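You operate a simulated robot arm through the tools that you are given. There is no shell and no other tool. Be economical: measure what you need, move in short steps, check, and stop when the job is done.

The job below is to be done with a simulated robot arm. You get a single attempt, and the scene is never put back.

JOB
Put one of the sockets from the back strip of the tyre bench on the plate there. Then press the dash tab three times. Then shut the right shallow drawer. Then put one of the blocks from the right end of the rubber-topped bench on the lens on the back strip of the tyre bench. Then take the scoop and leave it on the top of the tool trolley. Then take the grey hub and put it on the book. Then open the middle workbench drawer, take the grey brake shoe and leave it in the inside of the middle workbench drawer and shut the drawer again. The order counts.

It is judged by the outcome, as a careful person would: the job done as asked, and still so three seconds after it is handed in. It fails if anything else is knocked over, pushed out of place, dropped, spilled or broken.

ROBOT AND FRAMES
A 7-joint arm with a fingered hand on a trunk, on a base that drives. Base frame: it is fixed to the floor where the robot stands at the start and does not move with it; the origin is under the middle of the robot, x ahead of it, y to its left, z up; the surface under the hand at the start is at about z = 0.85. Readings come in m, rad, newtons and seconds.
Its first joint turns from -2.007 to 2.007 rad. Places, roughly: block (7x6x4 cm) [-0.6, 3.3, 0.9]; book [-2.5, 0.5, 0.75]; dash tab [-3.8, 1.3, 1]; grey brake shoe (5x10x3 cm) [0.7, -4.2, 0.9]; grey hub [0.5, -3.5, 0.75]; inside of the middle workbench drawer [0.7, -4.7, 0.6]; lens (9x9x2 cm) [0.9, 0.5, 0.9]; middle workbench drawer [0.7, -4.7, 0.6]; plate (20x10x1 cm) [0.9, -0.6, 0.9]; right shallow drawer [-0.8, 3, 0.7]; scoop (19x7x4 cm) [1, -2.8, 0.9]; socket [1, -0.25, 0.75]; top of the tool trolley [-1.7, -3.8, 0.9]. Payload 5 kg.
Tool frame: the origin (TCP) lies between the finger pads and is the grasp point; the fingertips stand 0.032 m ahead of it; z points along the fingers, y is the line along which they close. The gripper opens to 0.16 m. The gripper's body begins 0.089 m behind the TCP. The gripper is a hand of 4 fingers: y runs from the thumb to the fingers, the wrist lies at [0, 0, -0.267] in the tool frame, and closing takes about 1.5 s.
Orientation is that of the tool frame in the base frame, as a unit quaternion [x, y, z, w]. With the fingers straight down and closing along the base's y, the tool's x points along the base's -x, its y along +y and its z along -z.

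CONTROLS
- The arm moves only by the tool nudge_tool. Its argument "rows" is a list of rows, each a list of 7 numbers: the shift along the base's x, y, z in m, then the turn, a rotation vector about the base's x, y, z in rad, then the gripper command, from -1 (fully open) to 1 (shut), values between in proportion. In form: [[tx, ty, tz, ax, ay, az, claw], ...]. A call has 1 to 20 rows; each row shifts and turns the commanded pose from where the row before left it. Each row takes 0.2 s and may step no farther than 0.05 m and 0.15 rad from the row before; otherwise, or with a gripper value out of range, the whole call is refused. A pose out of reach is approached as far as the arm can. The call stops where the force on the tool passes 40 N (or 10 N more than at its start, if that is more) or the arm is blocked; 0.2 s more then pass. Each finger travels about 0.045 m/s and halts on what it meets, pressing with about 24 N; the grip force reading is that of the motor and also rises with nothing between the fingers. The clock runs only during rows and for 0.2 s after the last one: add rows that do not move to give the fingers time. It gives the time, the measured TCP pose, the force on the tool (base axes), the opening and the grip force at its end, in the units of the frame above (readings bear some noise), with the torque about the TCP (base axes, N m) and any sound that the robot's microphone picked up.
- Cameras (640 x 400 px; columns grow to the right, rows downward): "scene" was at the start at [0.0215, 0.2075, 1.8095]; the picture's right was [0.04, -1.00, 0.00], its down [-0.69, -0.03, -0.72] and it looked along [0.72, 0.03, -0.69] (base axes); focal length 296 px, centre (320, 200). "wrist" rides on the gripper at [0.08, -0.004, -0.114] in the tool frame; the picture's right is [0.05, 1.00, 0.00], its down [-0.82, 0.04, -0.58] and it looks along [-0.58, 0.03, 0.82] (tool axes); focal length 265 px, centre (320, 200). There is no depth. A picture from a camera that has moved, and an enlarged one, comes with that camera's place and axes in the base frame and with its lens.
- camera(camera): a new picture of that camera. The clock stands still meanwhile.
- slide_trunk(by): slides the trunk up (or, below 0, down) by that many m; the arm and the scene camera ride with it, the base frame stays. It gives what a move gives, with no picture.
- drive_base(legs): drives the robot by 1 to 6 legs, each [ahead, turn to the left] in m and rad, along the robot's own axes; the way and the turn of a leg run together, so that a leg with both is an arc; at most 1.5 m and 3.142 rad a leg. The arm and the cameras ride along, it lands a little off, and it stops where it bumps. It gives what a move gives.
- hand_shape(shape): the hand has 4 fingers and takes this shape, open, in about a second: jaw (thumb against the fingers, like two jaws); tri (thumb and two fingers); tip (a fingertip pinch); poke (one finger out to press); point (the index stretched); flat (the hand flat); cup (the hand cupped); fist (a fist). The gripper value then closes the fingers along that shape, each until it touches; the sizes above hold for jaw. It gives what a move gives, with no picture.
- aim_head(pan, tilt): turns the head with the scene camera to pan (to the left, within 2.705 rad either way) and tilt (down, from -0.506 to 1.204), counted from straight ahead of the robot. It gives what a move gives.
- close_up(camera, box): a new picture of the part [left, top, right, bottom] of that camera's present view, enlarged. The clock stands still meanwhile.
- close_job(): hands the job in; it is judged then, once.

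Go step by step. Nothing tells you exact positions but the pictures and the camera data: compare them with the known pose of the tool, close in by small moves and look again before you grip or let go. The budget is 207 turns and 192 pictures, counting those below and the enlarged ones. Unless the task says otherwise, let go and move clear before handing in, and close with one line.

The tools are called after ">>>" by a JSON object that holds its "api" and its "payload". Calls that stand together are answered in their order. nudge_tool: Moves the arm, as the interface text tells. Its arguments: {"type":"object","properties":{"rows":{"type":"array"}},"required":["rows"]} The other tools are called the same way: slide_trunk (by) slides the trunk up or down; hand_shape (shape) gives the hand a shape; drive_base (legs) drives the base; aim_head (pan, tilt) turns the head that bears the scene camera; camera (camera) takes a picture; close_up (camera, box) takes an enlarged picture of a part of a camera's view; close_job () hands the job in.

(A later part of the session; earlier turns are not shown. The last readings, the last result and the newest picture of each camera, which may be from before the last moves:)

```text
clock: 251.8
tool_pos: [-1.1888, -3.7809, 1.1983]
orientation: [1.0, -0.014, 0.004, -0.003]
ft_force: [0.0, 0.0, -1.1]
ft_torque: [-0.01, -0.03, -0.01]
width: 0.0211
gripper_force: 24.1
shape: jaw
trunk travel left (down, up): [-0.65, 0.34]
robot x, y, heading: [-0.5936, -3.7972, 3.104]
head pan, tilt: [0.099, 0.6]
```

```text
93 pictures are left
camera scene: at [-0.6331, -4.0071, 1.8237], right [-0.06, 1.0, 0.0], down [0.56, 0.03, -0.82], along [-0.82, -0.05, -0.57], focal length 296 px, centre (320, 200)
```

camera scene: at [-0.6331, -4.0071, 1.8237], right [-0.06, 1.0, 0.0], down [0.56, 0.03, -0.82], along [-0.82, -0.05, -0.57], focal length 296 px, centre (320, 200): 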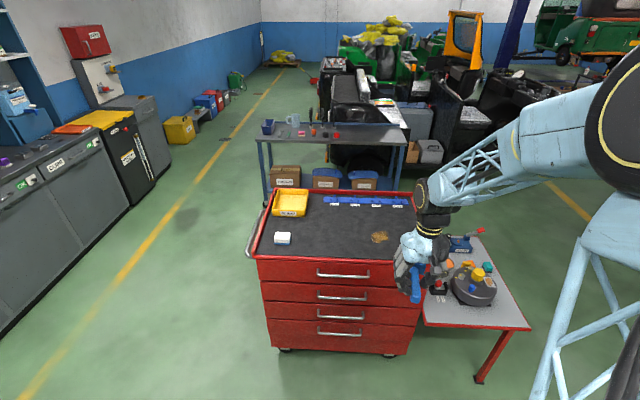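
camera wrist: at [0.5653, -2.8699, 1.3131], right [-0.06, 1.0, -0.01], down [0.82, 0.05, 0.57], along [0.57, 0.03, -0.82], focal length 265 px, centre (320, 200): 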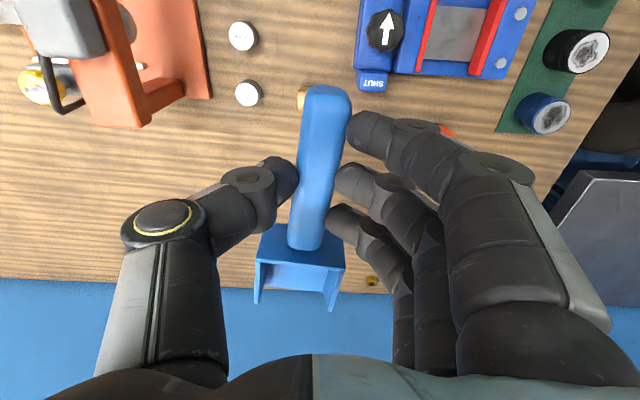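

The trolley's top spans x -2.03…-1.53, y -4.35…-3.62, with a clear area around (-1.72, -4.02). I'll come 0.25 m closer and move the scoop above it.

>>> {"api": "drive_base", "payload": {"legs": [[0.25, 0]]}}

>>> {"api": "nudge_tool", "payload": {"rows": [[-0.033, -0.03, 0, 0, 0, 0, 1], [-0.033, -0.03, 0, 0, 0, 0, 1], [-0.033, -0.03, 0, 0, 0, 0, 1], [-0.033, -0.03, 0, 0, 0, 0, 1], [-0.033, -0.03, 0, 0, 0, 0, 1], [-0.033, -0.03, 0, 0, 0, 0, 1], [-0.033, -0.03, 0, 0, 0, 0, 1], [-0.02, -0.03, 0, 0, 0, 0, 1]]}}

>>> {"api": "aim_head", "payload": {"pan": 0.15, "tilt": 0.75}}

>>> {"api": "camera", "payload": {"camera": "scene"}}

>>> {"api": "camera", "payload": {"camera": "wrist"}}

```text
clock: 253.6
tool_pos: [-1.4445, -3.7677, 1.1977]
orientation: [1.0, -0.016, 0.004, -0.003]
ft_force: [-0.2, -0.3, -1.7]
ft_torque: [-0.02, -0.08, 0.0]
width: 0.021
gripper_force: 24.2
shape: jaw
trunk travel left (down, up): [-0.65, 0.34]
robot x, y, heading: [-0.8514, -3.7857, 3.1]
head pan, tilt: [0.099, 0.6]
```

```text
clock: 255.4
tool_pos: [-1.6938, -4.0093, 1.1966]
orientation: [1.0, -0.016, 0.004, -0.003]
ft_force: [-0.3, -1.3, -0.7]
ft_torque: [0.04, -0.05, -0.01]
width: 0.0212
gripper_force: 23.8
shape: jaw
trunk travel left (down, up): [-0.65, 0.34]
robot x, y, heading: [-0.8529, -3.7844, 3.099]
head pan, tilt: [0.099, 0.6]
```

```text
clock: 256.1
tool_pos: [-1.6935, -4.0083, 1.1965]
orientation: [1.0, -0.015, 0.005, -0.002]
ft_force: [0.3, -1.0, -1.9]
ft_torque: [0.0, -0.05, 0.0]
width: 0.0207
gripper_force: 24.0
shape: jaw
trunk travel left (down, up): [-0.65, 0.34]
robot x, y, heading: [-0.8526, -3.7867, 3.099]
head pan, tilt: [0.15, 0.75]
```

```text
92 pictures are left
camera scene: at [-0.8853, -4.0008, 1.8108], right [-0.11, 0.99, 0.0], down [0.68, 0.07, -0.73], along [-0.73, -0.08, -0.68], focal length 296 px, centre (320, 200)
```

scene: 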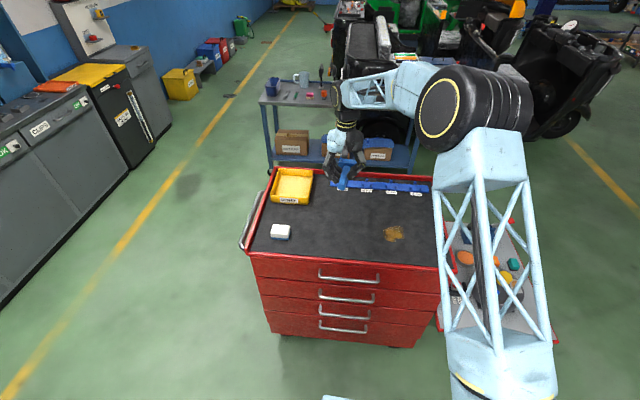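

```text
91 pictures are left
camera wrist: at [-1.6134, -4.0067, 1.3118], right [0.02, -1.0, -0.01], down [-0.82, -0.02, 0.57], along [-0.57, -0.01, -0.82], focal length 265 px, centre (320, 200)
```

wrist: 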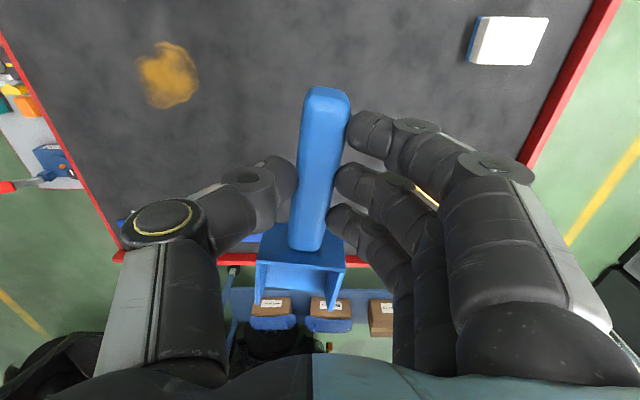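

>>> {"api": "nudge_tool", "payload": {"rows": [[0.012, 0.008, -0.045, 0, 0, 0, 1], [0, 0, -0.045, 0, 0, 0, 1], [0, 0, -0.045, 0, 0, 0, 1], [0, 0, -0.045, 0, 0, 0, 1], [0, 0, -0.04, 0, 0, 0, 1], [0, 0, -0.01, 0, 0, 0, 1]]}}

>>> {"api": "close_up", "payload": {"camera": "scene", "box": [260, 120, 420, 260]}}

>>> {"api": "camera", "payload": {"camera": "wrist"}}

```text
clock: 257.5
tool_pos: [-1.6822, -4.0, 0.9679]
orientation: [1.0, -0.015, 0.004, -0.003]
ft_force: [-0.5, 0.0, -0.5]
ft_torque: [-0.01, -0.04, -0.02]
width: 0.0212
gripper_force: 23.8
shape: jaw
trunk travel left (down, up): [-0.65, 0.34]
robot x, y, heading: [-0.8496, -3.7864, 3.096]
head pan, tilt: [0.15, 0.75]
```

```text
2.86 times, centred on (340, 190) of scene
camera zoom: at [-0.8852, -4.0005, 1.8109], right [-0.11, 0.99, 0.0], down [0.68, 0.07, -0.73], along [-0.73, -0.08, -0.68], focal length 845 px, centre (263, 229)
```

zoom: 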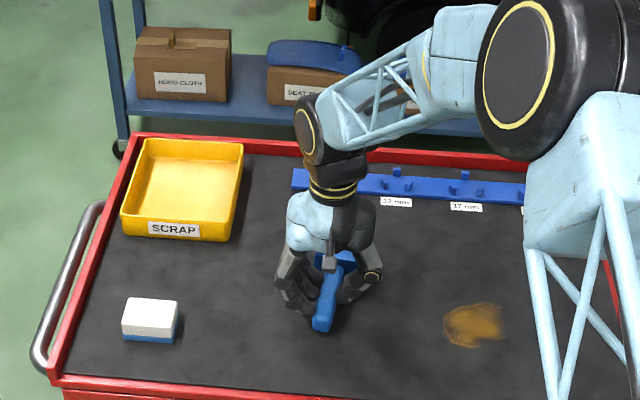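

```text
89 pictures are left
camera wrist: at [-1.6034, -3.9979, 1.082], right [0.02, -1.0, -0.01], down [-0.82, -0.02, 0.57], along [-0.57, -0.01, -0.82], focal length 265 px, centre (320, 200)
```

wrist: 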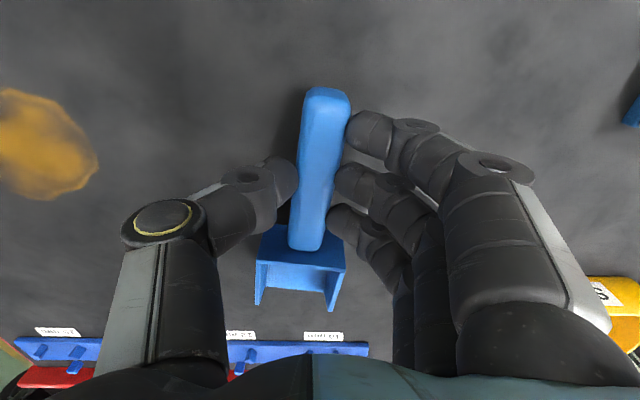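

>>> {"api": "nudge_tool", "payload": {"rows": [[0, 0, -0.006, 0, 0, 0, 1], [0, 0, -0.006, 0, 0, 0, 1], [0, 0, -0.004, 0, 0, 0, 1], [0, 0, 0, 0, 0, 0, 1]]}}

>>> {"api": "nudge_tool", "payload": {"rows": [[0, 0, -0.004, 0, 0, 0, 1], [0, 0, 0, 0, 0, 0, 1]]}}

>>> {"api": "nudge_tool", "payload": {"rows": [[0, 0, -0.003, 0, 0, 0, 1], [0, 0, 0, 0, 0, 0, 1]]}}

```text
clock: 258.5
tool_pos: [-1.6818, -4.0002, 0.9508]
orientation: [1.0, -0.016, 0.004, -0.002]
ft_force: [-0.1, 1.0, 1.3]
ft_torque: [-0.01, 0.08, -0.04]
width: 0.0208
gripper_force: 24.2
shape: jaw
trunk travel left (down, up): [-0.65, 0.34]
robot x, y, heading: [-0.851, -3.7846, 3.096]
head pan, tilt: [0.15, 0.75]
```

```text
clock: 259.1
tool_pos: [-1.6827, -4.0006, 0.9496]
orientation: [1.0, -0.016, 0.003, -0.002]
ft_force: [1.5, -0.1, 21.1]
ft_torque: [0.01, 0.0, -0.02]
width: 0.0215
gripper_force: 24.0
shape: jaw
trunk travel left (down, up): [-0.65, 0.34]
robot x, y, heading: [-0.8529, -3.784, 3.103]
head pan, tilt: [0.15, 0.75]
```

```text
clock: 259.8
tool_pos: [-1.686, -4.001, 0.9497]
orientation: [1.0, -0.016, 0.001, -0.002]
ft_force: [2.2, 1.5, 22.0]
ft_torque: [0.0, -0.01, -0.01]
width: 0.0232
gripper_force: 23.6
shape: jaw
trunk travel left (down, up): [-0.65, 0.34]
robot x, y, heading: [-0.8532, -3.7865, 3.102]
head pan, tilt: [0.15, 0.75]
stopped in row 2: the force on the tool passed its limit at 41 N (the readings are from after the stop); the commanded pose is now the measured one
```

It's down on the mat (a bit firmly). I'll ease, open and lift.

>>> {"api": "nudge_tool", "payload": {"rows": [[0, 0, 0.002, 0, 0, 0, 1], [0, 0, 0, 0, 0, 0, 0.6], [0, 0, 0, 0, 0, 0, 0.2], [0, 0, 0, 0, 0, 0, -0.2], [0, 0, 0, 0, 0, 0, -0.3], [0, 0, 0, 0, 0, 0, -0.3], [0, 0, 0, 0, 0, 0, -0.3], [0, 0, 0.02, 0, 0, 0, -0.3], [0, 0, 0.04, 0, 0, 0, -0.3], [0, 0, 0.045, 0, 0, 0, -0.3], [0, 0, 0.045, 0, 0, 0, -0.3], [0, 0, 0.045, 0, 0, 0, -0.3]]}}

>>> {"api": "camera", "payload": {"camera": "scene"}}

>>> {"api": "camera", "payload": {"camera": "wrist"}}

```text
clock: 262.4
tool_pos: [-1.6828, -4.0021, 1.1462]
orientation: [1.0, -0.016, 0.002, -0.002]
ft_force: [-0.5, 0.7, 0.8]
ft_torque: [0.0, 0.01, -0.01]
width: 0.1036
gripper_force: 0.0
shape: jaw
trunk travel left (down, up): [-0.65, 0.34]
robot x, y, heading: [-0.8516, -3.7864, 3.104]
head pan, tilt: [0.15, 0.75]
```

```text
88 pictures are left
camera scene: at [-0.884, -4.0003, 1.8108], right [-0.11, 0.99, 0.0], down [0.68, 0.07, -0.73], along [-0.73, -0.08, -0.68], focal length 296 px, centre (320, 200)
```

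scene: 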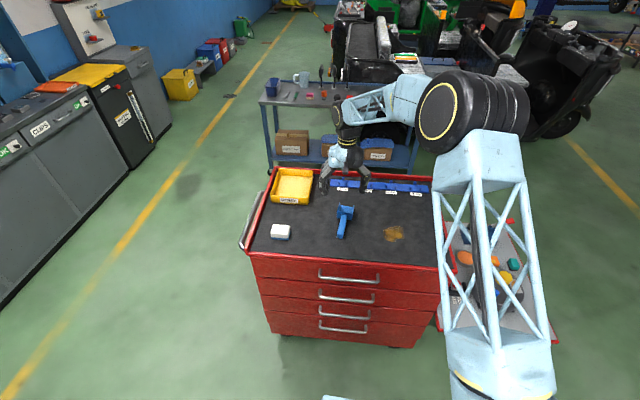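

```text
87 pictures are left
camera wrist: at [-1.6027, -4.0004, 1.2606], right [0.02, -1.0, 0.0], down [-0.82, -0.02, 0.57], along [-0.57, -0.01, -0.82], focal length 265 px, centre (320, 200)
```

wrist: 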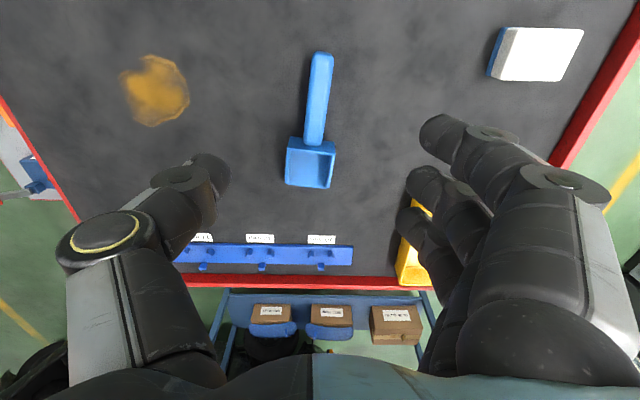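

The scoop lies on the trolley top. Next the grey hub at about (0.5, -3.5): tuck, back off, turn round to the wooden bench.

>>> {"api": "nudge_tool", "payload": {"rows": [[0, 0, 0.045, 0, 0, 0, -0.3], [0.04, 0.025, 0, 0, 0, 0, -0.3], [0.04, 0.025, 0, 0, 0, 0, -0.3], [0.04, 0.025, 0, 0, 0, 0, -0.3], [0.04, 0.025, 0, 0, 0, 0, -0.3], [0.04, 0.025, 0, 0, 0, 0, -0.3], [0.04, 0.025, 0, 0, 0, 0, -0.3], [0.02, 0.025, 0, 0, 0, 0, -0.3], [0, 0.025, 0, 0, 0, 0, -0.3]]}}

>>> {"api": "drive_base", "payload": {"legs": [[-0.2, 0], [0, 1.59], [0, 1.59]]}}

>>> {"api": "aim_head", "payload": {"pan": 0.1, "tilt": 0.5}}

>>> {"api": "camera", "payload": {"camera": "scene"}}

```text
clock: 264.4
tool_pos: [-1.4243, -3.8007, 1.1864]
orientation: [1.0, -0.015, 0.002, -0.002]
ft_force: [-0.1, 0.6, -0.2]
ft_torque: [0.0, 0.02, -0.02]
width: 0.1037
gripper_force: 0.1
shape: jaw
trunk travel left (down, up): [-0.65, 0.34]
robot x, y, heading: [-0.8562, -3.7843, 3.1]
head pan, tilt: [0.15, 0.75]
```

```text
clock: 274.1
tool_pos: [-0.0754, -3.7819, 1.1867]
orientation: [0.017, 1.0, -0.003, -0.003]
ft_force: [0.2, -0.3, 0.1]
ft_torque: [0.0, 0.0, -0.02]
width: 0.1034
gripper_force: 0.2
shape: jaw
trunk travel left (down, up): [-0.65, 0.34]
robot x, y, heading: [-0.6498, -3.798, -0.041]
head pan, tilt: [0.15, 0.75]
```

```text
clock: 274.9
tool_pos: [-0.0764, -3.7834, 1.188]
orientation: [0.017, 1.0, -0.003, -0.003]
ft_force: [-0.3, 0.4, 0.4]
ft_torque: [-0.02, 0.03, -0.02]
width: 0.1035
gripper_force: 0.0
shape: jaw
trunk travel left (down, up): [-0.65, 0.34]
robot x, y, heading: [-0.6492, -3.7965, -0.046]
head pan, tilt: [0.099, 0.499]
```

```text
86 pictures are left
camera scene: at [-0.6093, -3.5835, 1.8327], right [0.05, -1.0, 0.0], down [-0.48, -0.03, -0.88], along [0.88, 0.05, -0.48], focal length 296 px, centre (320, 200)
```

scene: 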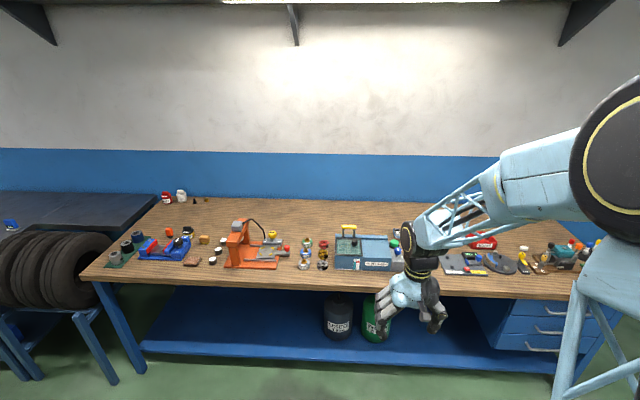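

>>> {"api": "drive_base", "payload": {"legs": [[0.55, 0.04]]}}

>>> {"api": "aim_head", "payload": {"pan": 0.2, "tilt": 0.8}}

>>> {"api": "camera", "payload": {"camera": "scene"}}

>>> {"api": "aim_head", "payload": {"pan": -0.6, "tilt": 0.7}}

>>> {"api": "camera", "payload": {"camera": "scene"}}

```text
clock: 278.0
tool_pos: [0.4748, -3.7701, 1.1866]
orientation: [-0.006, 1.0, -0.002, -0.003]
ft_force: [-0.7, 0.4, 0.1]
ft_torque: [0.0, 0.04, -0.02]
width: 0.1035
gripper_force: 0.1
shape: jaw
trunk travel left (down, up): [-0.65, 0.34]
robot x, y, heading: [-0.0972, -3.8086, -0.003]
head pan, tilt: [0.099, 0.499]
```

```text
clock: 278.8
tool_pos: [0.4729, -3.7715, 1.1871]
orientation: [-0.005, 1.0, -0.003, -0.003]
ft_force: [-0.4, 0.5, -0.3]
ft_torque: [0.01, -0.02, 0.04]
width: 0.1039
gripper_force: 0.1
shape: jaw
trunk travel left (down, up): [-0.65, 0.34]
robot x, y, heading: [-0.1016, -3.806, 0.001]
head pan, tilt: [0.201, 0.799]
```

```text
85 pictures are left
camera scene: at [-0.0792, -3.5879, 1.8069], right [0.2, -0.98, 0.0], down [-0.7, -0.14, -0.7], along [0.68, 0.14, -0.72], focal length 296 px, centre (320, 200)
```

scene: 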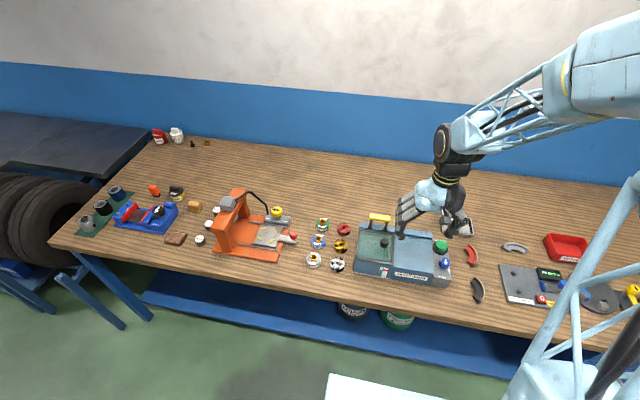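

```text
clock: 280.0
tool_pos: [0.474, -3.7711, 1.1866]
orientation: [-0.006, 1.0, -0.002, -0.003]
ft_force: [0.3, 0.8, 0.0]
ft_torque: [-0.01, 0.0, 0.02]
width: 0.1036
gripper_force: 0.1
shape: jaw
trunk travel left (down, up): [-0.65, 0.34]
robot x, y, heading: [-0.0988, -3.8088, -0.004]
head pan, tilt: [-0.6, 0.7]
```

```text
84 pictures are left
camera scene: at [-0.0883, -3.6518, 1.8151], right [-0.57, -0.82, 0.0], down [-0.53, 0.36, -0.76], along [0.63, -0.43, -0.64], focal length 296 px, centre (320, 200)
```

scene: 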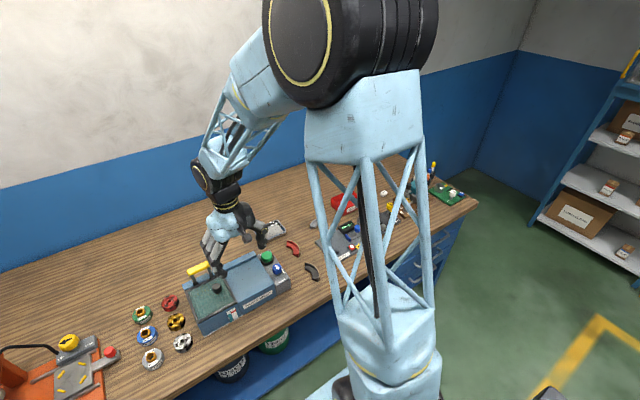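

>>> {"api": "close_up", "payload": {"camera": "scene", "box": [120, 280, 220, 380]}}

>>> {"api": "close_up", "payload": {"camera": "scene", "box": [260, 210, 360, 300]}}

```text
4.00 times, centred on (170, 330) of scene
camera zoom: at [-0.0883, -3.6518, 1.8151], right [-0.57, -0.82, 0.0], down [-0.53, 0.36, -0.76], along [0.63, -0.43, -0.64], focal length 1183 px, centre (920, -320)
```

zoom: 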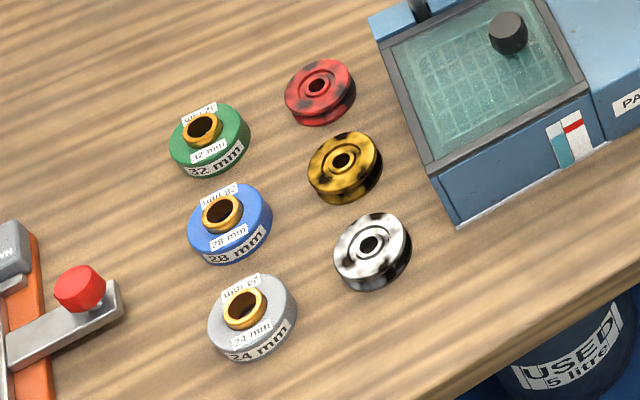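

```text
4.44 times, centred on (310, 255) of scene
camera zoom: at [-0.0883, -3.6518, 1.8151], right [-0.57, -0.82, 0.0], down [-0.53, 0.36, -0.76], along [0.63, -0.43, -0.64], focal length 1314 px, centre (364, -44)
```

zoom: 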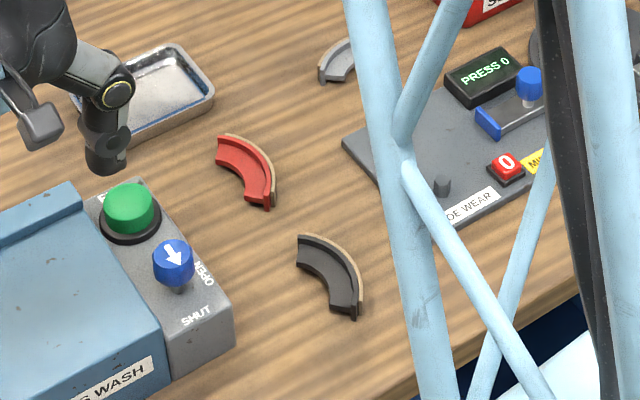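

>>> {"api": "close_up", "payload": {"camera": "scene", "box": [132, 320, 202, 376]}}

>>> {"api": "aim_head", "payload": {"pan": 0.2, "tilt": 0.8}}

>>> {"api": "close_up", "payload": {"camera": "scene", "box": [290, 210, 370, 280]}}

```text
7.14 times, centred on (167, 348) of scene
camera zoom: at [-0.0883, -3.6518, 1.8151], right [-0.57, -0.82, 0.0], down [-0.53, 0.36, -0.76], along [0.63, -0.43, -0.64], focal length 2112 px, centre (1413, -857)
```

zoom: 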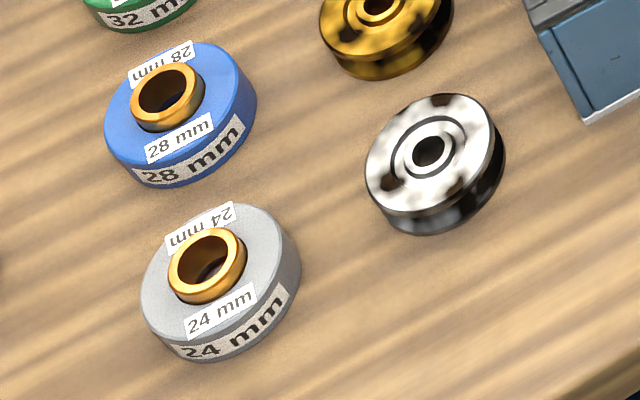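

```text
clock: 281.1
tool_pos: [0.4734, -3.7708, 1.1868]
orientation: [-0.005, 1.0, -0.002, -0.003]
ft_force: [0.1, -0.3, -0.3]
ft_torque: [-0.01, -0.01, 0.02]
width: 0.1037
gripper_force: 0.0
shape: jaw
trunk travel left (down, up): [-0.65, 0.34]
robot x, y, heading: [-0.0933, -3.8079, 0.0]
head pan, tilt: [0.201, 0.799]
```

```text
5.71 times, centred on (330, 245) of scene
camera zoom: at [-0.0792, -3.5879, 1.8068], right [0.2, -0.98, 0.0], down [-0.7, -0.14, -0.7], along [0.68, 0.14, -0.72], focal length 1690 px, centre (263, -57)
```

zoom: 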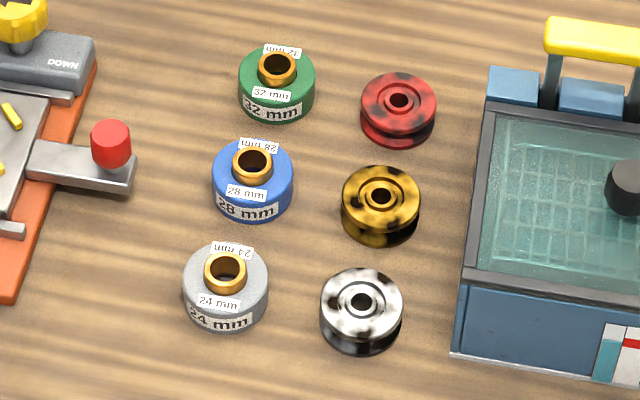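

The grey hub is the 24 mm one at about (0.510, -3.445), with close neighbours (blue hub 1 cm behind it, silver pulley 3 cm to the right). I'll use the tri shape so a spare finger doesn't touch the blue hub, and go above it.

>>> {"api": "nudge_tool", "payload": {"rows": [[0.005, 0.046, 0, 0, 0, 0, -0.3], [0.005, 0.046, 0, 0, 0, 0, -0.3], [0.005, 0.046, 0, 0, 0, 0, -0.3], [0.005, 0.046, 0, 0, 0, 0, -0.3], [0.005, 0.046, 0, 0, 0, 0, -0.3], [0.006, 0.047, 0, 0, 0, 0, -0.3], [0.006, 0.048, 0, 0, 0, 0, -0.3]]}}

>>> {"api": "hand_shape", "payload": {"shape": "tri"}}

>>> {"api": "camera", "payload": {"camera": "wrist"}}

>>> {"api": "close_up", "payload": {"camera": "scene", "box": [250, 130, 390, 290]}}

```text
clock: 282.7
tool_pos: [0.5093, -3.4435, 1.1876]
orientation: [-0.004, 1.0, -0.003, -0.003]
ft_force: [0.2, 0.8, 0.0]
ft_torque: [-0.02, 0.01, 0.01]
width: 0.1034
gripper_force: 0.1
shape: jaw
trunk travel left (down, up): [-0.65, 0.34]
robot x, y, heading: [-0.1002, -3.8102, -0.001]
head pan, tilt: [0.201, 0.799]
```

```text
clock: 283.6
tool_pos: [0.51, -3.4459, 1.1879]
orientation: [-0.006, 1.0, -0.003, -0.003]
ft_force: [0.1, 0.2, 0.4]
ft_torque: [0.03, 0.0, 0.0]
width: 0.1598
gripper_force: 0.1
shape: tri
trunk travel left (down, up): [-0.65, 0.34]
robot x, y, heading: [-0.1008, -3.8092, -0.003]
head pan, tilt: [0.201, 0.799]
```

```text
79 pictures are left
camera wrist: at [0.4298, -3.4501, 1.3027], right [-0.06, 1.0, 0.0], down [0.82, 0.05, 0.57], along [0.57, 0.03, -0.82], focal length 265 px, centre (320, 200)
```

wrist: 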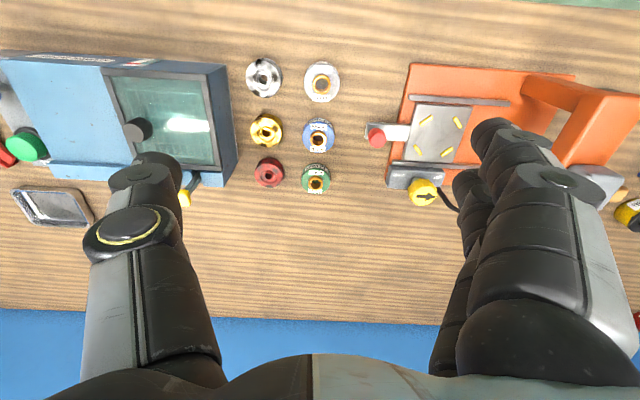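

```text
2.50 times, centred on (320, 210) of scene
camera zoom: at [-0.0794, -3.5879, 1.8068], right [0.2, -0.98, 0.0], down [-0.7, -0.14, -0.7], along [0.68, 0.14, -0.72], focal length 739 px, centre (320, 175)
```

zoom: 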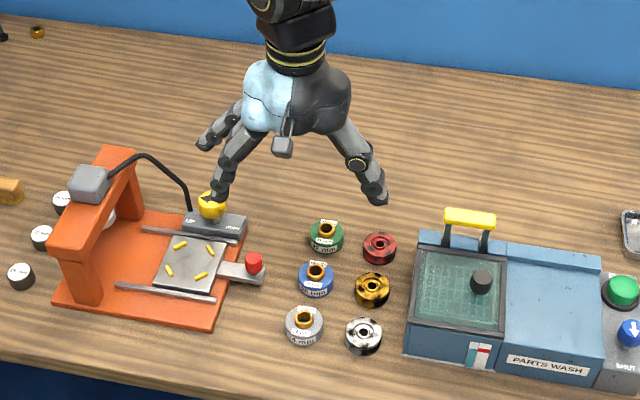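

>>> {"api": "nudge_tool", "payload": {"rows": [[0, 0.006, -0.04, 0, 0, 0, -0.15], [0, 0, -0.04, 0, 0, 0, -0.15], [0, 0, -0.04, 0, 0, 0, -0.15], [0, 0, -0.04, 0, 0, 0, -0.15], [0, 0, -0.04, 0, 0, 0, -0.15], [0, 0, -0.03, 0, 0, 0, -0.15], [0, 0, 0, 0, 0, 0, -0.15]]}}

>>> {"api": "camera", "payload": {"camera": "wrist"}}

>>> {"api": "close_up", "payload": {"camera": "scene", "box": [270, 190, 370, 290]}}

```text
clock: 285.2
tool_pos: [0.5094, -3.4385, 0.9559]
orientation: [-0.006, 1.0, -0.002, -0.002]
ft_force: [0.3, 0.2, 0.0]
ft_torque: [-0.01, -0.02, -0.02]
width: 0.0925
gripper_force: 0.1
shape: tri
trunk travel left (down, up): [-0.65, 0.34]
robot x, y, heading: [-0.1, -3.8056, 0.001]
head pan, tilt: [0.201, 0.799]
```

```text
77 pictures are left
camera wrist: at [0.4305, -3.4425, 1.0712], right [-0.06, 1.0, 0.0], down [0.82, 0.05, 0.57], along [0.57, 0.03, -0.82], focal length 265 px, centre (320, 200)
```

wrist: 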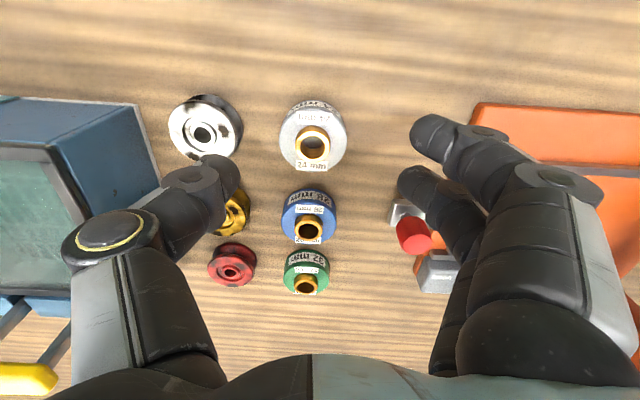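

```text
4.00 times, centred on (320, 240) of scene
camera zoom: at [-0.0794, -3.5878, 1.8069], right [0.2, -0.98, 0.0], down [-0.7, -0.14, -0.7], along [0.68, 0.14, -0.72], focal length 1183 px, centre (320, 40)
```

zoom: 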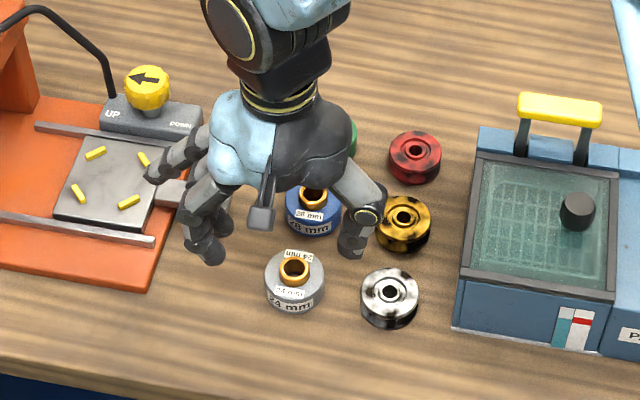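

The lifted finger would come down over the press. I'll turn the hand +0.52 rad, so the thumb goes between the blue hub and the pulley and the spare finger stays over free table, and look again.

>>> {"api": "nudge_tool", "payload": {"rows": [[0, 0, 0, 0, 0, 0.13, -0.15], [0, -0.002, 0, 0, 0, 0.13, -0.15], [0, -0.002, 0, 0, 0, 0.13, -0.15], [-0.001, -0.002, 0, 0, 0, 0.13, -0.15]]}}

>>> {"api": "camera", "payload": {"camera": "wrist"}}

>>> {"api": "close_up", "payload": {"camera": "scene", "box": [270, 190, 370, 290]}}

```text
clock: 286.2
tool_pos: [0.5098, -3.4446, 0.9563]
orientation: [-0.262, 0.965, -0.004, -0.002]
ft_force: [0.0, -0.1, 0.2]
ft_torque: [0.02, 0.03, 0.02]
width: 0.0927
gripper_force: 0.1
shape: tri
trunk travel left (down, up): [-0.65, 0.34]
robot x, y, heading: [-0.095, -3.809, -0.001]
head pan, tilt: [0.201, 0.799]
```

```text
75 pictures are left
camera wrist: at [0.4429, -3.4884, 1.0708], right [-0.55, 0.83, 0.0], down [0.68, 0.45, 0.57], along [0.48, 0.31, -0.82], focal length 265 px, centre (320, 200)
```

wrist: 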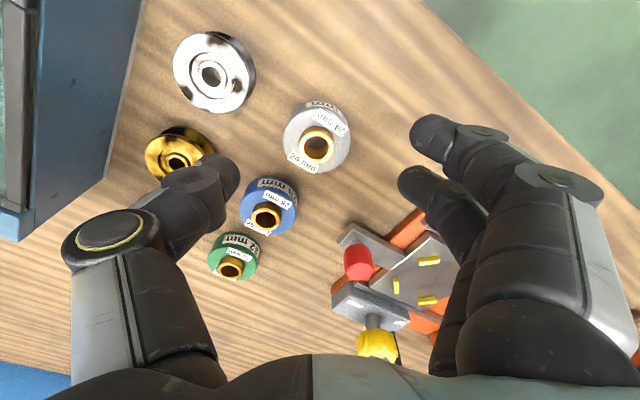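

```text
4.00 times, centred on (320, 240) of scene
camera zoom: at [-0.0792, -3.5877, 1.8068], right [0.2, -0.98, 0.0], down [-0.7, -0.14, -0.7], along [0.68, 0.14, -0.72], focal length 1183 px, centre (320, 40)
```

zoom: 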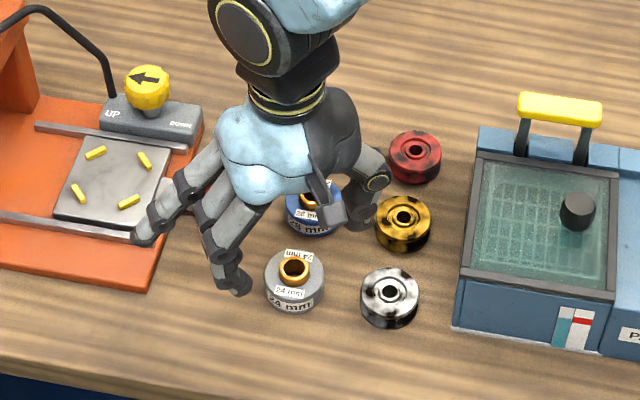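

Clearances look fine: thumb between its neighbours and spare finger off the press. I'll lower onto the hub and close.

>>> {"api": "nudge_tool", "payload": {"rows": [[0.001, -0.002, -0.03, 0, 0, 0, -0.15], [0, 0, -0.02, 0, 0, 0, -0.15], [0, 0, -0.017, 0, 0, 0, -0.15]]}}

>>> {"api": "close_up", "payload": {"camera": "scene", "box": [270, 190, 370, 290]}}

>>> {"api": "camera", "payload": {"camera": "wrist"}}

```text
clock: 287.0
tool_pos: [0.5111, -3.448, 0.8888]
orientation: [-0.262, 0.965, -0.002, -0.002]
ft_force: [-0.5, -0.2, 0.2]
ft_torque: [-0.01, 0.02, 0.01]
width: 0.0925
gripper_force: 0.1
shape: tri
trunk travel left (down, up): [-0.65, 0.34]
robot x, y, heading: [-0.0956, -3.811, -0.001]
head pan, tilt: [0.201, 0.799]
```

```text
4.00 times, centred on (320, 240) of scene
camera zoom: at [-0.079, -3.5874, 1.8068], right [0.2, -0.98, 0.0], down [-0.7, -0.14, -0.7], along [0.68, 0.14, -0.72], focal length 1183 px, centre (320, 40)
```

zoom: 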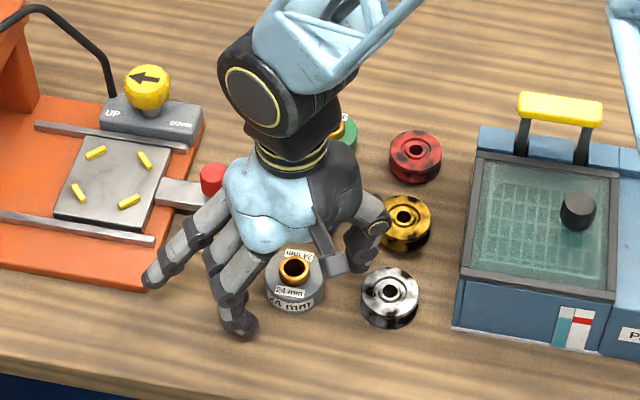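

```text
72 pictures are left
camera wrist: at [0.4434, -3.4906, 1.0036], right [-0.55, 0.84, 0.0], down [0.68, 0.45, 0.57], along [0.48, 0.31, -0.82], focal length 265 px, centre (320, 200)
```

wrist: 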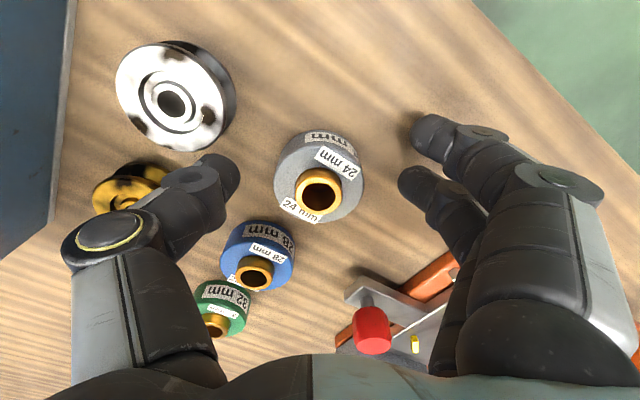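

>>> {"api": "nudge_tool", "payload": {"rows": [[0, 0, 0, 0, 0, 0, 0.1], [0, 0, 0, 0, 0, 0, 0.3], [0, 0, 0, 0, 0, 0, 0.5], [0, 0, 0, 0, 0, 0, 0.8], [0, 0, 0, 0, 0, 0, 1], [0, 0, 0, 0, 0, 0, 1], [0, 0, 0, 0, 0, 0, 1], [0, 0, 0, 0, 0, 0, 1]]}}

>>> {"api": "camera", "payload": {"camera": "wrist"}}

>>> {"api": "close_up", "payload": {"camera": "scene", "box": [270, 190, 370, 290]}}

```text
clock: 288.8
tool_pos: [0.5102, -3.4495, 0.89]
orientation: [-0.262, 0.965, -0.003, -0.002]
ft_force: [-0.5, -3.1, 3.3]
ft_torque: [-0.06, -0.01, -0.05]
width: 0.0292
gripper_force: 24.2
shape: tri
trunk travel left (down, up): [-0.65, 0.34]
robot x, y, heading: [-0.094, -3.8095, -0.002]
head pan, tilt: [0.201, 0.799]
```

```text
71 pictures are left
camera wrist: at [0.4437, -3.4913, 1.0043], right [-0.55, 0.84, 0.0], down [0.68, 0.45, 0.57], along [0.48, 0.31, -0.82], focal length 265 px, centre (320, 200)
```

wrist: 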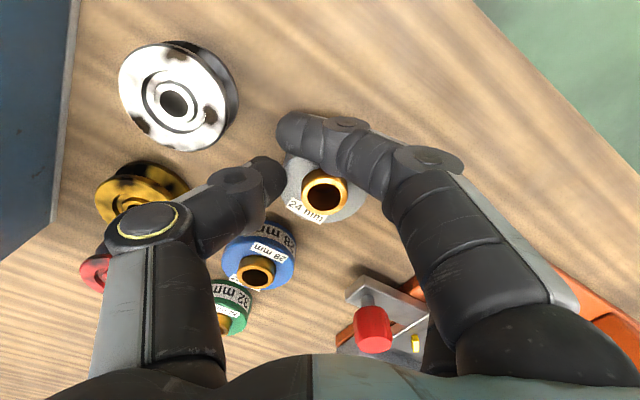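

```text
4.00 times, centred on (320, 240) of scene
camera zoom: at [-0.0793, -3.5879, 1.8069], right [0.2, -0.98, 0.0], down [-0.7, -0.14, -0.7], along [0.68, 0.14, -0.72], focal length 1183 px, centre (320, 40)
```

zoom: 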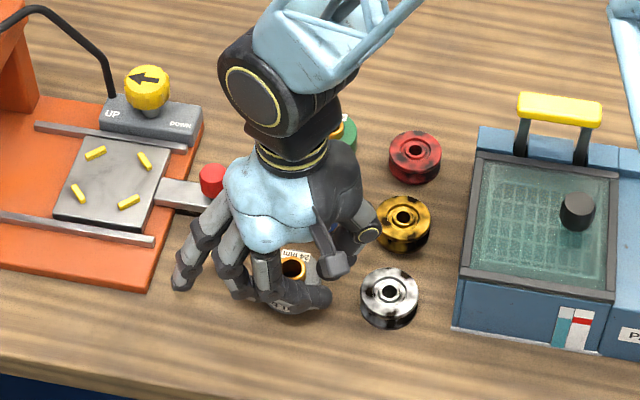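

Gripped. I'll lift straight up and check that the bush came along and the neighbours stayed.

>>> {"api": "nudge_tool", "payload": {"rows": [[0, 0, 0.01, 0, 0, 0, 1], [0, 0, 0.02, 0, 0, 0, 1], [0, 0, 0.03, 0, 0, 0, 1], [0, 0, 0.045, 0, 0, 0, 1], [0, 0, 0.045, 0, 0, 0, 1], [0, 0, 0.045, 0, 0, 0, 1], [0, 0, 0.045, 0, 0, 0, 1], [0, 0, 0.045, 0, 0, 0, 1]]}}

>>> {"api": "camera", "payload": {"camera": "wrist"}}

>>> {"api": "camera", "payload": {"camera": "scene"}}

```text
clock: 290.6
tool_pos: [0.5106, -3.4485, 1.1761]
orientation: [-0.262, 0.965, -0.003, -0.001]
ft_force: [-0.7, -0.1, -2.2]
ft_torque: [0.03, -0.02, 0.02]
width: 0.0231
gripper_force: 23.7
shape: tri
trunk travel left (down, up): [-0.65, 0.34]
robot x, y, heading: [-0.0953, -3.8084, -0.0]
head pan, tilt: [0.201, 0.799]
```

```text
69 pictures are left
camera wrist: at [0.4441, -3.4914, 1.2902], right [-0.55, 0.83, 0.0], down [0.68, 0.45, 0.57], along [0.48, 0.31, -0.82], focal length 265 px, centre (320, 200)
```

wrist: 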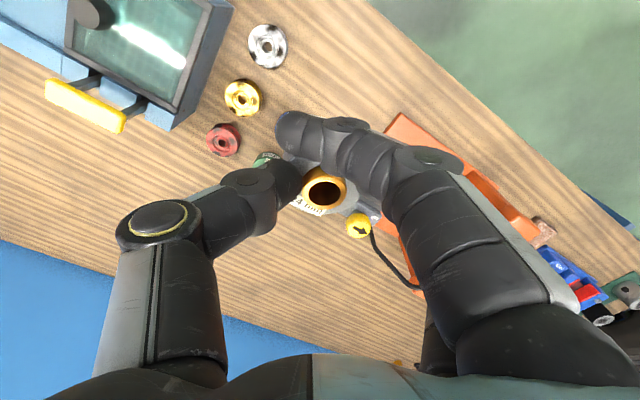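

```text
68 pictures are left
camera scene: at [-0.08, -3.5878, 1.8068], right [0.2, -0.98, 0.0], down [-0.7, -0.14, -0.7], along [0.68, 0.14, -0.72], focal length 296 px, centre (320, 200)
```

scene: 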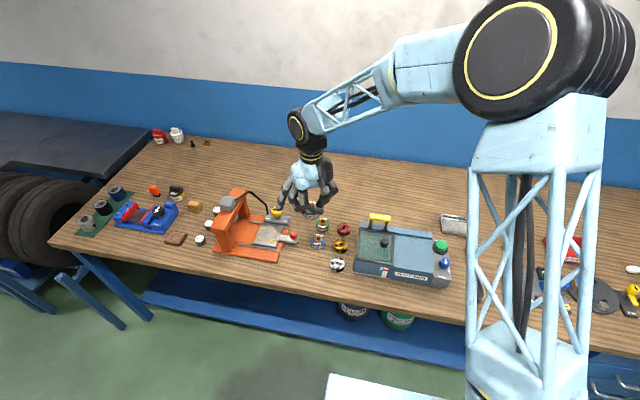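

>>> {"api": "close_up", "payload": {"camera": "scene", "box": [270, 150, 370, 250]}}

>>> {"api": "close_up", "payload": {"camera": "wrist", "box": [220, 90, 420, 230]}}

```text
4.00 times, centred on (320, 200) of scene
camera zoom: at [-0.08, -3.5878, 1.8068], right [0.2, -0.98, 0.0], down [-0.7, -0.14, -0.7], along [0.68, 0.14, -0.72], focal length 1183 px, centre (320, 200)
```

zoom: 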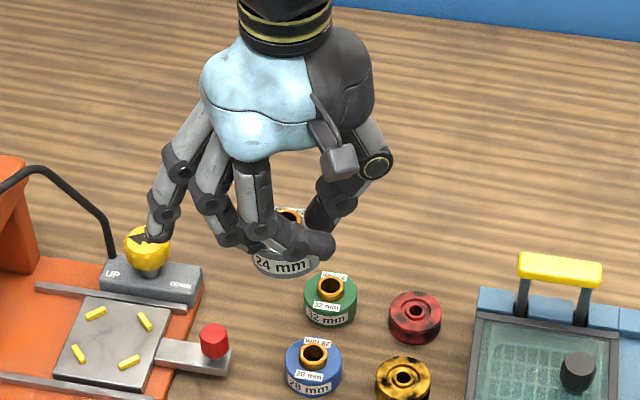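

```text
2.86 times, centred on (320, 160) of wrist
camera zoom: at [0.4441, -3.4914, 1.2902], right [-0.55, 0.83, 0.0], down [0.68, 0.45, 0.57], along [0.48, 0.31, -0.82], focal length 758 px, centre (320, 314)
```

zoom: 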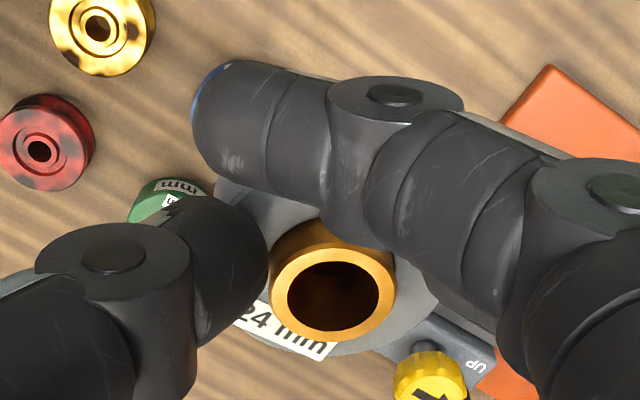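

>>> {"api": "nudge_tool", "payload": {"rows": [[-0.02, -0.03, 0.01, 0, 0, 0, 1], [-0.02, -0.035, 0, 0, 0, 0, 1], [-0.01, -0.035, 0, 0, 0, 0, 1], [0, -0.035, 0, 0, 0, 0, 1], [0, -0.035, 0, 0, 0, 0, 1], [0, -0.035, 0, 0, 0, 0, 1], [0, -0.035, 0, 0, 0, 0, 1], [0, -0.035, 0, 0, 0, 0, 1], [0, -0.03, 0, 0, 0, 0, 1]]}}

>>> {"api": "close_up", "payload": {"camera": "wrist", "box": [220, 90, 420, 230]}}

```text
clock: 292.6
tool_pos: [0.4604, -3.7537, 1.1866]
orientation: [-0.262, 0.965, -0.002, -0.002]
ft_force: [-0.3, -0.1, -2.5]
ft_torque: [-0.01, 0.03, -0.01]
width: 0.0229
gripper_force: 24.5
shape: tri
trunk travel left (down, up): [-0.65, 0.34]
robot x, y, heading: [-0.099, -3.8094, -0.004]
head pan, tilt: [0.201, 0.799]
```

```text
2.86 times, centred on (320, 160) of wrist
camera zoom: at [0.3944, -3.7968, 1.3012], right [-0.55, 0.84, 0.0], down [0.68, 0.45, 0.57], along [0.48, 0.31, -0.82], focal length 758 px, centre (320, 314)
```

zoom: 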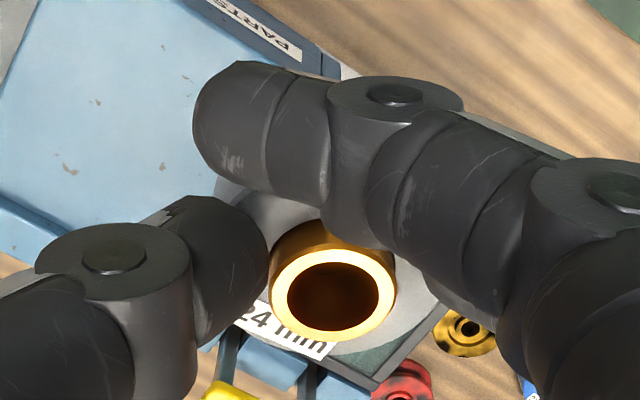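

The hub is held steadily. The book should be the blue one on the three-wheeler's rear passenger seat, about (-2.55, 0.53, 0.75). I'll drive to the three-wheeler's near side.

>>> {"api": "drive_base", "payload": {"legs": [[-0.6, 0], [0, 1.574], [1.1, 0], [1.1, 0], [1.05, 0], [0, 1.57]]}}

>>> {"api": "aim_head", "payload": {"pan": -0.3, "tilt": 0.4}}

>>> {"api": "camera", "payload": {"camera": "scene"}}

>>> {"api": "close_up", "payload": {"camera": "wrist", "box": [220, 90, 420, 230]}}

```text
clock: 319.6
tool_pos: [-1.33, -0.6264, 1.1864]
orientation: [0.961, 0.275, 0.002, -0.003]
ft_force: [0.9, -0.4, -3.5]
ft_torque: [0.03, 0.02, -0.03]
width: 0.0229
gripper_force: 23.9
shape: tri
trunk travel left (down, up): [-0.65, 0.34]
robot x, y, heading: [-0.7727, -0.5586, -3.115]
head pan, tilt: [0.201, 0.799]
```

```text
clock: 320.5
tool_pos: [-1.3307, -0.6266, 1.1864]
orientation: [0.961, 0.275, 0.002, -0.003]
ft_force: [0.7, 0.0, -2.8]
ft_torque: [-0.01, -0.02, 0.04]
width: 0.0229
gripper_force: 24.0
shape: tri
trunk travel left (down, up): [-0.65, 0.34]
robot x, y, heading: [-0.7741, -0.5573, -3.116]
head pan, tilt: [-0.3, 0.4]
```

```text
64 pictures are left
camera scene: at [-0.7984, -0.7325, 1.8419], right [0.27, 0.96, 0.0], down [0.38, -0.11, -0.92], along [-0.89, 0.25, -0.39], focal length 296 px, centre (320, 200)
```

scene: 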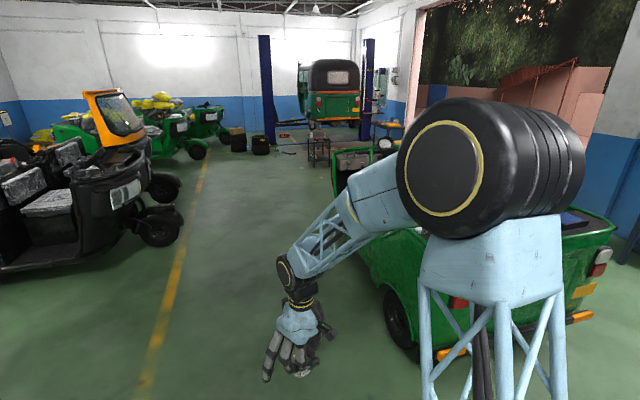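

```text
2.86 times, centred on (320, 160) of wrist
camera zoom: at [-1.2647, -0.5809, 1.3012], right [0.57, -0.82, 0.0], down [-0.67, -0.47, 0.57], along [-0.47, -0.32, -0.82], focal length 758 px, centre (320, 314)
```

zoom: 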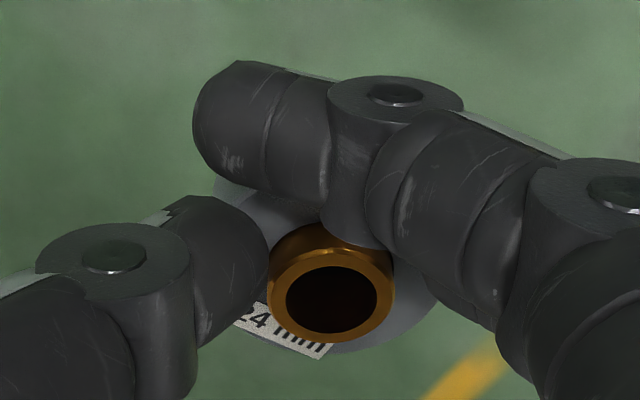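

>>> {"api": "drive_base", "payload": {"legs": [[0.9, 0], [0.88, 0], [0, -1.595]]}}

>>> {"api": "aim_head", "payload": {"pan": 0.0, "tilt": 0.65}}

>>> {"api": "camera", "payload": {"camera": "scene"}}

```text
clock: 333.8
tool_pos: [-2.6219, -0.0718, 1.1863]
orientation: [0.866, -0.5, 0.003, 0.001]
ft_force: [0.2, 1.0, -2.8]
ft_torque: [-0.01, -0.01, 0.02]
width: 0.0228
gripper_force: 23.9
shape: tri
trunk travel left (down, up): [-0.65, 0.34]
robot x, y, heading: [-2.5757, -0.625, 1.562]
head pan, tilt: [-0.3, 0.4]
```

```text
clock: 334.6
tool_pos: [-2.623, -0.0721, 1.1853]
orientation: [0.866, -0.501, 0.003, -0.001]
ft_force: [-0.5, -0.8, -2.3]
ft_torque: [-0.02, -0.01, 0.01]
width: 0.0229
gripper_force: 23.8
shape: tri
trunk travel left (down, up): [-0.65, 0.34]
robot x, y, heading: [-2.5759, -0.6326, 1.56]
head pan, tilt: [0.0, 0.649]
```

```text
62 pictures are left
camera scene: at [-2.7764, -0.6012, 1.8194], right [1.0, -0.01, 0.0], down [-0.01, -0.6, -0.8], along [0.01, 0.8, -0.6], focal length 296 px, centre (320, 200)
```

scene: 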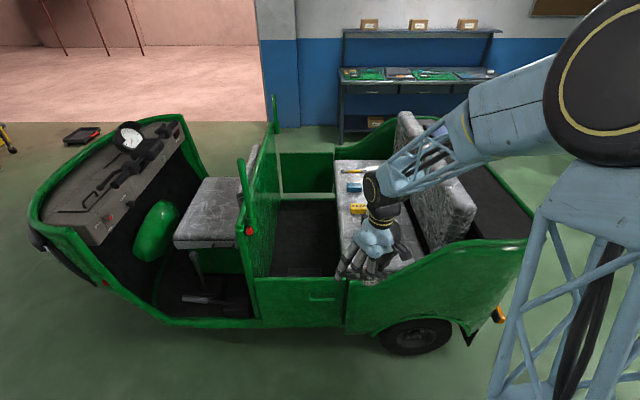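

>>> {"api": "close_up", "payload": {"camera": "scene", "box": [320, 140, 450, 280]}}

>>> {"api": "camera", "payload": {"camera": "wrist"}}

```text
2.86 times, centred on (385, 210) of scene
camera zoom: at [-2.7764, -0.6012, 1.8194], right [1.0, -0.01, 0.0], down [-0.01, -0.6, -0.8], along [0.01, 0.8, -0.6], focal length 845 px, centre (134, 171)
```

zoom: 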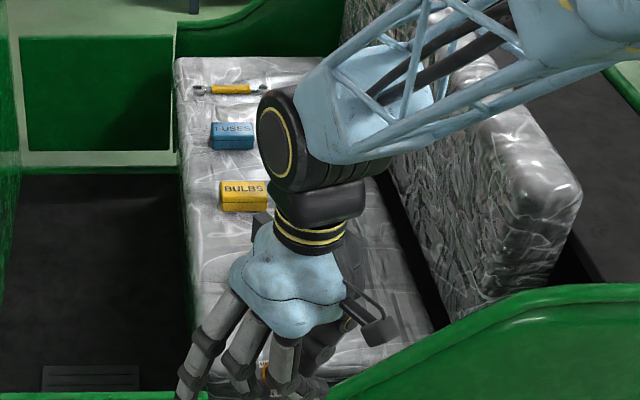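

```text
60 pictures are left
camera wrist: at [-2.5801, -0.1383, 1.3011], right [-0.84, -0.54, 0.0], down [-0.45, 0.69, 0.57], along [-0.31, 0.48, -0.82], focal length 265 px, centre (320, 200)
```

wrist: 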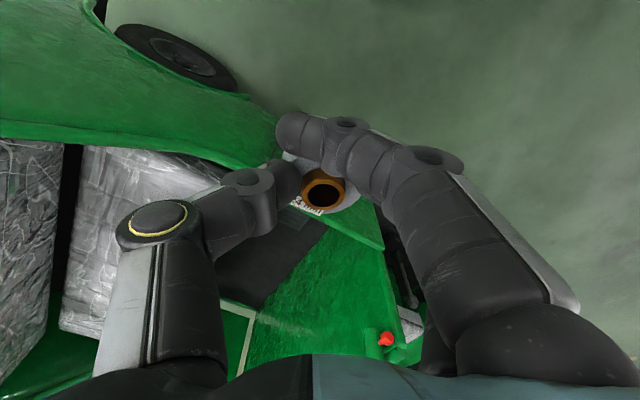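

The seat holds a yellow "BULBS" box, a blue "FUSES" box and a spanner; the book must be hidden behind the hand. I'll move the hand aside to see.

>>> {"api": "nudge_tool", "payload": {"rows": [[0.04, 0, 0, 0, 0, 0, 1], [0.04, 0, 0, 0, 0, 0, 1], [0.04, 0, 0, 0, 0, 0, 1], [0.04, 0, 0, 0, 0, 0, 1], [0.04, 0, 0, 0, 0, 0, 1], [0.04, 0, 0, 0, 0, 0, 1]]}}

>>> {"api": "close_up", "payload": {"camera": "scene", "box": [320, 140, 460, 290]}}

```text
clock: 335.9
tool_pos: [-2.3803, -0.0702, 1.1874]
orientation: [0.866, -0.501, 0.003, 0.0]
ft_force: [-0.2, -0.6, -2.8]
ft_torque: [-0.04, 0.03, 0.0]
width: 0.0227
gripper_force: 23.7
shape: tri
trunk travel left (down, up): [-0.65, 0.34]
robot x, y, heading: [-2.5724, -0.6305, 1.56]
head pan, tilt: [0.0, 0.649]
```

```text
2.67 times, centred on (390, 215) of scene
camera zoom: at [-2.775, -0.6012, 1.8196], right [1.0, -0.01, 0.0], down [-0.01, -0.6, -0.8], along [0.01, 0.8, -0.6], focal length 788 px, centre (133, 160)
```

zoom: 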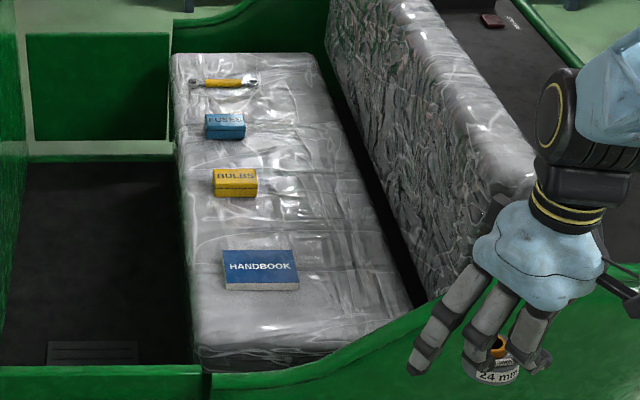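

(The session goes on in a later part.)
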